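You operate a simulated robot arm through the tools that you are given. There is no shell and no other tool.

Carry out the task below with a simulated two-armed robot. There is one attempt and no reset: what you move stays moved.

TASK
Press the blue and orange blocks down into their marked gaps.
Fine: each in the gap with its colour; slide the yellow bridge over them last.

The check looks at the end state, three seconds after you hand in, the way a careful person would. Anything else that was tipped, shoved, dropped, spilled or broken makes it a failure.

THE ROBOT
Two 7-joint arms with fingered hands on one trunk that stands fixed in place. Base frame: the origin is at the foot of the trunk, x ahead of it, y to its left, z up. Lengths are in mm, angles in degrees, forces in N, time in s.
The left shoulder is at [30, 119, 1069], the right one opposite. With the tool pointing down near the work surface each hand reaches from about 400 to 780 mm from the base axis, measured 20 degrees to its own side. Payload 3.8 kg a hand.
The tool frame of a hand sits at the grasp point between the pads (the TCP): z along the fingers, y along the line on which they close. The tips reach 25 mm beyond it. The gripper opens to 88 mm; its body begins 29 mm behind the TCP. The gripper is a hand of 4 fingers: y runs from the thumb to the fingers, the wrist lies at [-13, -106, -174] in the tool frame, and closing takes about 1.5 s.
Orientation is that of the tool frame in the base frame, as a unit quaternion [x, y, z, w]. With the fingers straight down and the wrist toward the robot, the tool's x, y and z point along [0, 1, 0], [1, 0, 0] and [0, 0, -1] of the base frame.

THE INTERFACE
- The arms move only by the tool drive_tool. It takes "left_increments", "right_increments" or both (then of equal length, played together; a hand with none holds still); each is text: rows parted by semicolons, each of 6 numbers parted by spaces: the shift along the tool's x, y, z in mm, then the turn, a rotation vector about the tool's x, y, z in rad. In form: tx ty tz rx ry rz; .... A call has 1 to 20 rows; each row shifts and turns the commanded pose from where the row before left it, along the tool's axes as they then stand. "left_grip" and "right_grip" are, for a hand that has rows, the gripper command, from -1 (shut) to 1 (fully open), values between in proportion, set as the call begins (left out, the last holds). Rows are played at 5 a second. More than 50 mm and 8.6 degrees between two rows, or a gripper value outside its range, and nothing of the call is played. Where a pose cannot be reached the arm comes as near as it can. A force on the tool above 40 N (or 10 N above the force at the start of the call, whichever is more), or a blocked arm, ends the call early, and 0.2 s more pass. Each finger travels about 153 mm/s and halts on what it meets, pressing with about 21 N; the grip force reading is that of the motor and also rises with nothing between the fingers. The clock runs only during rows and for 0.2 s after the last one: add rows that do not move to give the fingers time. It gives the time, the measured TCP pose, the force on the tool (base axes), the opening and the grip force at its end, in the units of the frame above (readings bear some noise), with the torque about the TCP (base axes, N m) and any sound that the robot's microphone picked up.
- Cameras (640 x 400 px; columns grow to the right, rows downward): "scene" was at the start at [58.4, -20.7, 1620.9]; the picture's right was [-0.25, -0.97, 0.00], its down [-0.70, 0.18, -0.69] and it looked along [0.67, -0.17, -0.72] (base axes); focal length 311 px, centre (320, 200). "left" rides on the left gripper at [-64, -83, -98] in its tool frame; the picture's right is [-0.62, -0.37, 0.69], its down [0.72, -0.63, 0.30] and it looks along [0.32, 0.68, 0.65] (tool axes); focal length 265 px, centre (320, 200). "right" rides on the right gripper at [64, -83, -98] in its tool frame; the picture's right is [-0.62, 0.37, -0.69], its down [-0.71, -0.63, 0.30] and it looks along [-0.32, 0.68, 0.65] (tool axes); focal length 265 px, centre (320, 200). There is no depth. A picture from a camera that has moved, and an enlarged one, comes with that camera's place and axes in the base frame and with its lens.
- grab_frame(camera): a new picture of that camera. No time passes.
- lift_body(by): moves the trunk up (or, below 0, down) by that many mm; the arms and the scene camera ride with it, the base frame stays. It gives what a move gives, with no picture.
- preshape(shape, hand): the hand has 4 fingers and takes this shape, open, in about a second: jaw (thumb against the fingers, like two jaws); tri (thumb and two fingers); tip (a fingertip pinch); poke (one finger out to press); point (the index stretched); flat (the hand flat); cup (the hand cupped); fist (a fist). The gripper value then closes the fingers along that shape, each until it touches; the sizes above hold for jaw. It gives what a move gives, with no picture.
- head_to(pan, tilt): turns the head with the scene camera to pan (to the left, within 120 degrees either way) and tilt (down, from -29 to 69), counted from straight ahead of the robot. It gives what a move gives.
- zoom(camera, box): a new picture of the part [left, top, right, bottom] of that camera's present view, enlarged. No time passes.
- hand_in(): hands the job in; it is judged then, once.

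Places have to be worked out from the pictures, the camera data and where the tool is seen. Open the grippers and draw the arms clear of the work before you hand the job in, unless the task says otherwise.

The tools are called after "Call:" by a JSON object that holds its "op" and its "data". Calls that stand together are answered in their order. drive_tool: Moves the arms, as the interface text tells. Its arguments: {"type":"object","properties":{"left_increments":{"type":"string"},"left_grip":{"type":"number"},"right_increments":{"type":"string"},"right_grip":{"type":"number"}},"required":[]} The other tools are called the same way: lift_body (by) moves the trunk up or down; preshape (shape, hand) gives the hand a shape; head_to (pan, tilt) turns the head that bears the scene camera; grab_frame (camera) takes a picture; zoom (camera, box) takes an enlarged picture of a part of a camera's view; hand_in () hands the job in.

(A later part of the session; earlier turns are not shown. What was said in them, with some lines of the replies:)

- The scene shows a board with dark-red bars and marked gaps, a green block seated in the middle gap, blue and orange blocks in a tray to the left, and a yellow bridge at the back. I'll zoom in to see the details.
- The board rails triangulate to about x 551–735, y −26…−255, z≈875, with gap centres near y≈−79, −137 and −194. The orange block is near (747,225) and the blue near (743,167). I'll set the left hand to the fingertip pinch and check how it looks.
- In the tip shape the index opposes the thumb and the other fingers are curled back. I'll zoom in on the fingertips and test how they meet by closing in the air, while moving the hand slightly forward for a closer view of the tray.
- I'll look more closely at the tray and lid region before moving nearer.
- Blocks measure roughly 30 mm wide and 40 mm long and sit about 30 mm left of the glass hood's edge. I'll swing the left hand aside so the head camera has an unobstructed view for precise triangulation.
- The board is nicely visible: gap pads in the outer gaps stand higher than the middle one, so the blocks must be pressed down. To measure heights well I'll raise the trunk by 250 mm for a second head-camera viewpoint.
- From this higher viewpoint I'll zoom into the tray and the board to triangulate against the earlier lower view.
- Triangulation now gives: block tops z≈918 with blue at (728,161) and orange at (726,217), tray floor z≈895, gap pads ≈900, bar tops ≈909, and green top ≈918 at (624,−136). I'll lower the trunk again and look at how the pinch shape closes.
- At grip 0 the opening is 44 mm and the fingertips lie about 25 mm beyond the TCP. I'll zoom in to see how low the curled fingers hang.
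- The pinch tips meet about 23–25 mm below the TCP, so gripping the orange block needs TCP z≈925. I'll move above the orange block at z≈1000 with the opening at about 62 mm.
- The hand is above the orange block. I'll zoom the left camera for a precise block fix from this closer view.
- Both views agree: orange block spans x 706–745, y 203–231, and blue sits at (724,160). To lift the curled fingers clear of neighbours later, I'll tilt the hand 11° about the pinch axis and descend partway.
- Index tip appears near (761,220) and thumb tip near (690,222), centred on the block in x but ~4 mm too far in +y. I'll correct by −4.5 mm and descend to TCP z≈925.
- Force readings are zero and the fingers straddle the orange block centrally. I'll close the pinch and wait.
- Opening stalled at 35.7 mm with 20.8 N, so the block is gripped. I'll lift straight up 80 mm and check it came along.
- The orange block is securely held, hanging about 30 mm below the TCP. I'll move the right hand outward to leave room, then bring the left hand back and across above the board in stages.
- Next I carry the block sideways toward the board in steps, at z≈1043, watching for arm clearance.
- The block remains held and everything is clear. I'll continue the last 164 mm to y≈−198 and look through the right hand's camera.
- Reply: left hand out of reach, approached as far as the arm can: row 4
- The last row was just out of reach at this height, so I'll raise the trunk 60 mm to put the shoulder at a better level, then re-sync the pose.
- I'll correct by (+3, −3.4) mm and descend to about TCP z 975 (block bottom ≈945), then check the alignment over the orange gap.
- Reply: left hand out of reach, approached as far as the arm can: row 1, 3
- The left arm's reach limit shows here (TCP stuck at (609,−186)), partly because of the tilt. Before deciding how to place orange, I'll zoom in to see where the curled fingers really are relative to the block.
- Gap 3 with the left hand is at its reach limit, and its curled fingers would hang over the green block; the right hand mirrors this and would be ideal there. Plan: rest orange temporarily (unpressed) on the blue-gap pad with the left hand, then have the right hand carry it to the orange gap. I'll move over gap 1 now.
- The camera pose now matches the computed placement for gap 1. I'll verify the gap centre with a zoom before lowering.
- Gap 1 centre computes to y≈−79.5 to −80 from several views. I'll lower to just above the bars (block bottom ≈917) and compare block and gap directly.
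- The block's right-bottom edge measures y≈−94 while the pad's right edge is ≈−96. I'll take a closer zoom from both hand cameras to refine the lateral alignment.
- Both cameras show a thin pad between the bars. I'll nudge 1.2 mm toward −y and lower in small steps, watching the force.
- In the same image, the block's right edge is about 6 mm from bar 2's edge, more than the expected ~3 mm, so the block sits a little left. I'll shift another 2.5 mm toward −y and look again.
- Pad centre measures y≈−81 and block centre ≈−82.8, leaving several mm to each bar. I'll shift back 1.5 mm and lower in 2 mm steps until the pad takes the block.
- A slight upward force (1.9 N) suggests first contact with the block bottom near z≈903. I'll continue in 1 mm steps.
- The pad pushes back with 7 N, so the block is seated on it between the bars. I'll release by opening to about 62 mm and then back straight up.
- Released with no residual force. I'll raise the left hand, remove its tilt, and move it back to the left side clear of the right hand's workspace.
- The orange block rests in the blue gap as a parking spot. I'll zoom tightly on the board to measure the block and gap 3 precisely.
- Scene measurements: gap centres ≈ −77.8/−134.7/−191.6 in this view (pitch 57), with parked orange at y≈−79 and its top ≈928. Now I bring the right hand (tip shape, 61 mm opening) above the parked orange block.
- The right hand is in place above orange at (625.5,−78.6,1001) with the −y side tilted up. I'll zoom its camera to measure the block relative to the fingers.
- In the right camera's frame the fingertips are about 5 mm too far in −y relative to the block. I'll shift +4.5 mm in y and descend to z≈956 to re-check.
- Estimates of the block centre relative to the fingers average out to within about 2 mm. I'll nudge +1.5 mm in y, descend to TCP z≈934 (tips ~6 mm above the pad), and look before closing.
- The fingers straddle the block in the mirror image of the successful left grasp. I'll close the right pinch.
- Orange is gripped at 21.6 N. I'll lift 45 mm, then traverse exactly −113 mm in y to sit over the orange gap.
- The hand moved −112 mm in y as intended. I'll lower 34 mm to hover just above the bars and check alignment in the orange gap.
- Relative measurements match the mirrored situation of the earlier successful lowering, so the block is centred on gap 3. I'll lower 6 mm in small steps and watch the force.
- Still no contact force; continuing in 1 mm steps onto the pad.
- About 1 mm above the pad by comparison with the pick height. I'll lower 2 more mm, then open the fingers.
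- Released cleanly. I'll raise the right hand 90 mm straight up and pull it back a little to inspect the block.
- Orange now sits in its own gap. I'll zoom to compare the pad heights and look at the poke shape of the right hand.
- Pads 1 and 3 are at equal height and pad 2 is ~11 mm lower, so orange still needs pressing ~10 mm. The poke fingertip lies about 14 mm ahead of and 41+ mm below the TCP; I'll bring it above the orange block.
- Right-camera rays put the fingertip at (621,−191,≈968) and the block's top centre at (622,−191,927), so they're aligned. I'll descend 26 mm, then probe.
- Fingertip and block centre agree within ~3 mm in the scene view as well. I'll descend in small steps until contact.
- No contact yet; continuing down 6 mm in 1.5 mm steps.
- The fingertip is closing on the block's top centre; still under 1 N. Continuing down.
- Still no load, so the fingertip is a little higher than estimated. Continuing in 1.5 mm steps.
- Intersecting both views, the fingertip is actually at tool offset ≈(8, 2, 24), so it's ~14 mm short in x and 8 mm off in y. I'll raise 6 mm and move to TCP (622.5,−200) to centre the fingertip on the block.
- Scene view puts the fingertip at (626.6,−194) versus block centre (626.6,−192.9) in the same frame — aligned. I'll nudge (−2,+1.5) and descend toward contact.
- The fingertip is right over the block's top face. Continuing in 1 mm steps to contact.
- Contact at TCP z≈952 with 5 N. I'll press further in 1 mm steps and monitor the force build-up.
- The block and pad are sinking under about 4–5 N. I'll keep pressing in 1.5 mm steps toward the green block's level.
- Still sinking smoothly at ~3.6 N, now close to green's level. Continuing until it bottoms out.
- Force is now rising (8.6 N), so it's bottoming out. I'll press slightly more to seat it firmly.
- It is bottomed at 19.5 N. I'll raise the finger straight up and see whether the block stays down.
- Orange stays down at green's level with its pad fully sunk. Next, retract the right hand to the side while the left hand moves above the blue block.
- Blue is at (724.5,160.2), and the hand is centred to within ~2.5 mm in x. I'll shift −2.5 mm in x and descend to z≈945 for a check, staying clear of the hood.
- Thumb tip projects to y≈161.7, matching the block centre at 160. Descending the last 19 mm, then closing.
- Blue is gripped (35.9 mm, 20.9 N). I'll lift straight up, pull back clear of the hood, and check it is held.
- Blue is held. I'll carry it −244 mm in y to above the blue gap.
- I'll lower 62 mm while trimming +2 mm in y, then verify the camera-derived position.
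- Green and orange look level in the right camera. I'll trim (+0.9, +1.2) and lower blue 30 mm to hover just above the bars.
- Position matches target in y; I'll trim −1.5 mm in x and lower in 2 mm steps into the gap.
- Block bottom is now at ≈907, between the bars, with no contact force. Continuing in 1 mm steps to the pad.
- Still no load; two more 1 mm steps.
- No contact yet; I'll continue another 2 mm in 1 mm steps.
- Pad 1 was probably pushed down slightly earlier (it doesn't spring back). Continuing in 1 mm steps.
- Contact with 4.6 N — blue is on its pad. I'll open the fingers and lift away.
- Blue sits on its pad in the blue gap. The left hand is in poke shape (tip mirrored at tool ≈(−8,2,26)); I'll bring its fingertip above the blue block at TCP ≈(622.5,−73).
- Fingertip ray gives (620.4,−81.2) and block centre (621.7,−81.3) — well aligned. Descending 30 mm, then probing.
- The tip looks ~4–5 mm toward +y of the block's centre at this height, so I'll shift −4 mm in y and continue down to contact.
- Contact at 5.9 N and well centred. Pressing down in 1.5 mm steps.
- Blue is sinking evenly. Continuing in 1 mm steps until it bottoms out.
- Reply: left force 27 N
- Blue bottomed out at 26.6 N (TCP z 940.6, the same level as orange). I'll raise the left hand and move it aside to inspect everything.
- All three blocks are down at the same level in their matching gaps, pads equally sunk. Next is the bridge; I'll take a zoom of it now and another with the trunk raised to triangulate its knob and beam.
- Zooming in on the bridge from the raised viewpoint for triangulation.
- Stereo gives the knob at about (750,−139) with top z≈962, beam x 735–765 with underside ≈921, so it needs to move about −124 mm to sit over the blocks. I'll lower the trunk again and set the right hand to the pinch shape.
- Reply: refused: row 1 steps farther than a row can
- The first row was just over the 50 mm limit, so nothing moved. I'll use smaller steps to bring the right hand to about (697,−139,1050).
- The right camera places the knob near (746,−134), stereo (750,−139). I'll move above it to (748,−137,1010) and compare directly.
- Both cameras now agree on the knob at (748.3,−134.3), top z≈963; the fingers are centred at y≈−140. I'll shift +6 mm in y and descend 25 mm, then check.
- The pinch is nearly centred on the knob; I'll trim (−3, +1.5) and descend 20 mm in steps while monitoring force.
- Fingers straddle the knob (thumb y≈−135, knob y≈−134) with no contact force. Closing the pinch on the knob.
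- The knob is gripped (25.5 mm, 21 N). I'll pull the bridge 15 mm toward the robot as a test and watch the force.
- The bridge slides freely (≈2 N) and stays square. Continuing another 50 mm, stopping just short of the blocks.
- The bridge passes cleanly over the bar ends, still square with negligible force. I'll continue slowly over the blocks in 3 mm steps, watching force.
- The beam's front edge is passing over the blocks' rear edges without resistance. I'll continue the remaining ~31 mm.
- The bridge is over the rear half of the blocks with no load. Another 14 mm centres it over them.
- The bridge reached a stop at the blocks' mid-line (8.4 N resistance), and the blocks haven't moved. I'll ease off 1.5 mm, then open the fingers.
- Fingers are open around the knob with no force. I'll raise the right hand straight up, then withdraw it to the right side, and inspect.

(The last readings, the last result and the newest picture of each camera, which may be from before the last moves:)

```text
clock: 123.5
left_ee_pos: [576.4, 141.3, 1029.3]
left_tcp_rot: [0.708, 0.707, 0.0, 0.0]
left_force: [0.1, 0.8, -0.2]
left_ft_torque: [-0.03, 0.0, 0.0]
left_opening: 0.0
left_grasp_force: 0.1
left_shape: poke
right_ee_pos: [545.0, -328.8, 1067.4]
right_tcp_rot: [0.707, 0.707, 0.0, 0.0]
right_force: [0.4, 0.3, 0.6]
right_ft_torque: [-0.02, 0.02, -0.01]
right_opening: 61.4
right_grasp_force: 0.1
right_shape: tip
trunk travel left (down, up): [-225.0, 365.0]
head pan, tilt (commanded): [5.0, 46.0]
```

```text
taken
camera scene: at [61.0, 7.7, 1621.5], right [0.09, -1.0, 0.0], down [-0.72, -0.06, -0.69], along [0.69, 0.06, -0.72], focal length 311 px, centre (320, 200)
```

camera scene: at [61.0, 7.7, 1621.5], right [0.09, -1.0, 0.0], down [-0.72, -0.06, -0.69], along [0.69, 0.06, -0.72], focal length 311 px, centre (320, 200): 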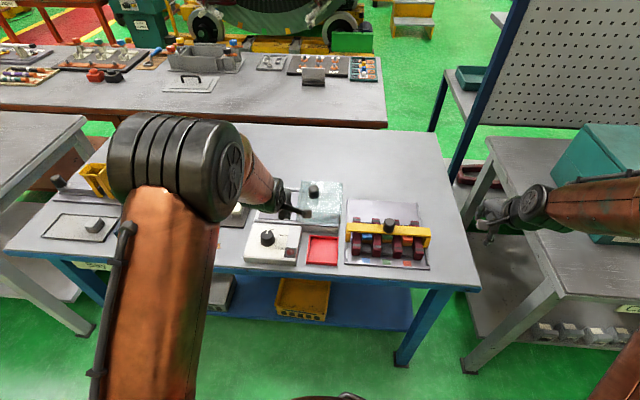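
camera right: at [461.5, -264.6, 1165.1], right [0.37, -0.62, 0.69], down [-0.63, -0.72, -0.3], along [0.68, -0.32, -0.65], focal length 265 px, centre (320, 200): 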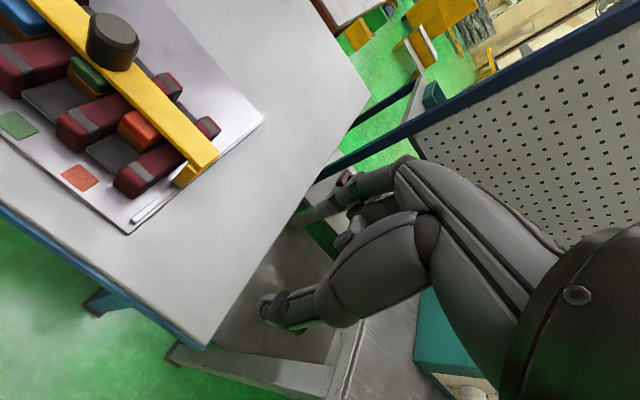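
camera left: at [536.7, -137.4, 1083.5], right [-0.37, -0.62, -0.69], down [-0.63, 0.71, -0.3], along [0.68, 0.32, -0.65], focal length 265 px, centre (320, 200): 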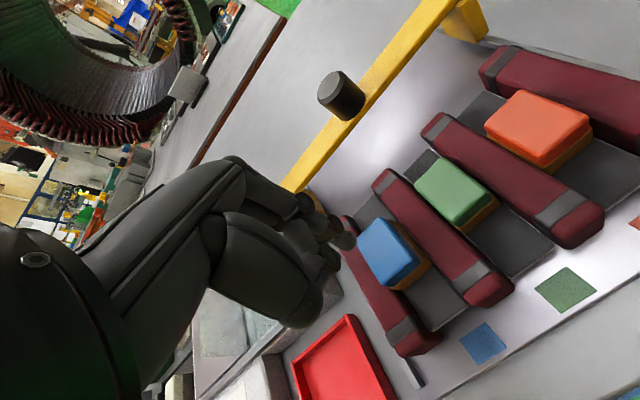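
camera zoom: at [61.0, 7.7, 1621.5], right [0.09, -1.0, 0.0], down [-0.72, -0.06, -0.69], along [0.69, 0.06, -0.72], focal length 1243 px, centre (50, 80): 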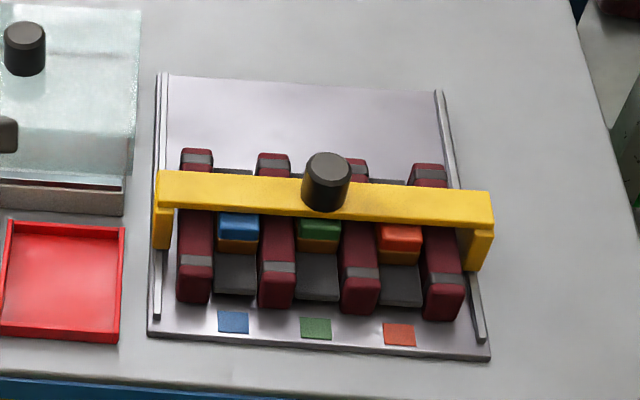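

The bridge now spans squarely over all three blocks at its stop. I'll draw both arms up and clear, then reopen the hands in jaw shape.

Call:
{"op": "drive_tool", "data": {"left_increments": "0 0 -40 0 0 0; 15 -15 -40 0 0 0; 30 -20 -30 0 0 0; 30 -20 -10 0 0 0; 30 -20 0 0 0 0; 0 0 0 0 0 0", "right_increments": "0 0 -40 0 0 0; -20 -10 -40 0 0 0; -30 -15 -30 0 0 0; -30 -15 -10 0 0 0; -20 -15 0 0 0 0; 0 0 0 0 0 0"}}

Call:
{"op": "preshape", "data": {"hand": "left", "shape": "jaw"}}

Call:
{"op": "preshape", "data": {"hand": "right", "shape": "jaw"}}

Call:
{"op": "grab_frame", "data": {"camera": "scene"}}

Call:
{"op": "zoom", "data": {"camera": "scene", "box": [340, 200, 440, 275]}}

Call:
{"op": "zoom", "data": {"camera": "scene", "box": [180, 170, 350, 280]}}

```text
clock: 124.8
left_ee_pos: [503.1, 243.1, 1148.9]
left_tcp_rot: [0.708, 0.707, -0.001, -0.001]
left_force: [0.4, 0.0, 0.7]
left_ft_torque: [0.05, 0.01, -0.02]
left_opening: 0.0
left_grasp_force: 0.2
left_shape: poke
right_ee_pos: [489.5, -429.9, 1186.3]
right_tcp_rot: [0.707, 0.707, 0.0, 0.0]
right_force: [0.5, 0.6, -0.3]
right_ft_torque: [0.0, 0.01, 0.0]
right_opening: 61.4
right_grasp_force: 0.0
right_shape: tip
trunk travel left (down, up): [-225.0, 365.0]
head pan, tilt (commanded): [5.0, 46.0]
```

```text
clock: 125.8
left_ee_pos: [502.9, 243.5, 1148.2]
left_tcp_rot: [0.707, 0.707, -0.001, 0.0]
left_force: [-0.1, 0.5, 0.4]
left_ft_torque: [0.01, -0.01, -0.01]
left_opening: 87.7
left_grasp_force: 0.2
left_shape: jaw
right_ee_pos: [488.5, -430.4, 1186.6]
right_tcp_rot: [0.707, 0.707, 0.0, 0.0]
right_force: [0.1, -0.9, 0.0]
right_ft_torque: [-0.02, 0.02, -0.01]
right_opening: 61.5
right_grasp_force: 0.0
right_shape: tip
trunk travel left (down, up): [-225.0, 365.0]
head pan, tilt (commanded): [5.0, 46.0]
```

```text
clock: 126.7
left_ee_pos: [503.3, 243.7, 1148.7]
left_tcp_rot: [0.707, 0.707, 0.0, 0.001]
left_force: [0.0, 0.1, -0.6]
left_ft_torque: [0.01, 0.0, -0.01]
left_opening: 87.8
left_grasp_force: 0.1
left_shape: jaw
right_ee_pos: [488.6, -429.8, 1187.7]
right_tcp_rot: [0.707, 0.707, 0.0, 0.0]
right_force: [0.2, -0.3, 0.1]
right_ft_torque: [-0.02, -0.01, -0.01]
right_opening: 87.9
right_grasp_force: 0.0
right_shape: jaw
trunk travel left (down, up): [-225.0, 365.0]
head pan, tilt (commanded): [5.0, 46.0]
```

```text
taken
camera scene: at [61.0, 6.6, 1621.5], right [0.09, -1.0, 0.0], down [-0.72, -0.06, -0.69], along [0.69, 0.06, -0.72], focal length 311 px, centre (320, 200)
```

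scene: 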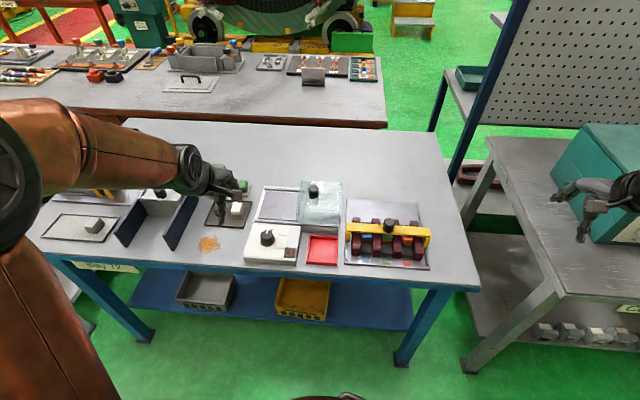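

```text
5.33 times, centred on (390, 238) of scene
camera zoom: at [61.0, 6.6, 1621.5], right [0.09, -1.0, 0.0], down [-0.72, -0.06, -0.69], along [0.69, 0.06, -0.72], focal length 1657 px, centre (-53, 0)
```

zoom: 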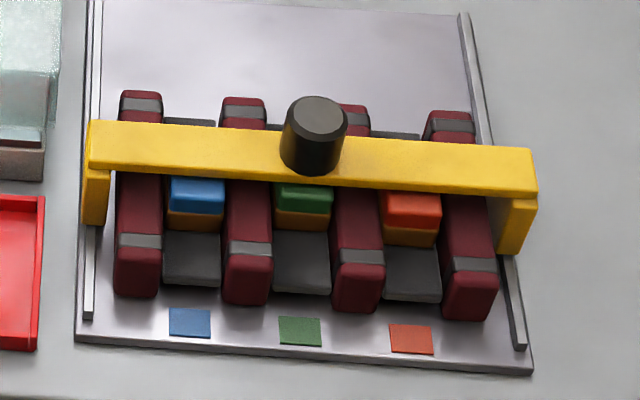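

```text
3.64 times, centred on (265, 225) of scene
camera zoom: at [61.0, 6.6, 1621.5], right [0.09, -1.0, 0.0], down [-0.72, -0.06, -0.69], along [0.69, 0.06, -0.72], focal length 1130 px, centre (520, 109)
```

zoom: 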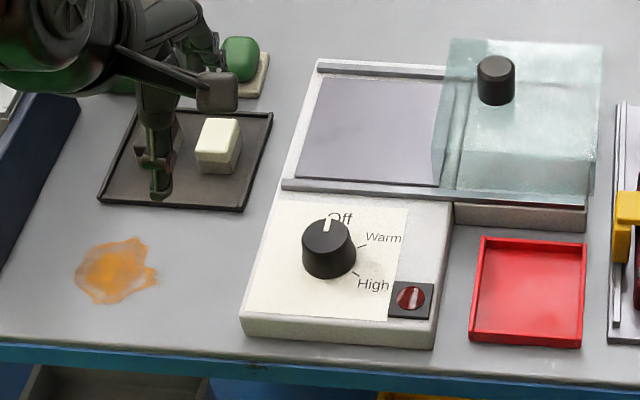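

Final check: blue, green and orange are all down in their matching gaps, the yellow bridge spans them squarely, the warmer tray, hood, red tray and other items are undisturbed, and both hands are open and clear. Handing in.

Call:
{"op": "hand_in", "data": {}}

```text
The job is handed in.
```

I pressed the blue and orange blocks into their matching gaps and slid the yellow bridge over them last. The job is handed in, but I haven't seen the verdict.

- **Blocks:** Blue and orange bottomed out at the same height as the green block, and they stayed down when I let go. Both sit about 5 mm closer to the robot than green, but well inside their gaps.
- **Bridge:** It slid freely until it met about 8 N of resistance, centred over the blocks, which I took to be its end stop. It looked square on its rails, and the blocks did not shift.
- **Extra move:** The left arm could not quite reach the orange gap. I rested the orange block on the blue gap's pad for a short while, without pressing it in. The right hand then picked it up and placed it in its own gap.
- **Everything else:** In the last pictures the green block was still in place. The warmer was still on "Off", and its glass hood, the red tray and the nearby items looked undisturbed. Both hands are open and clear of the work.
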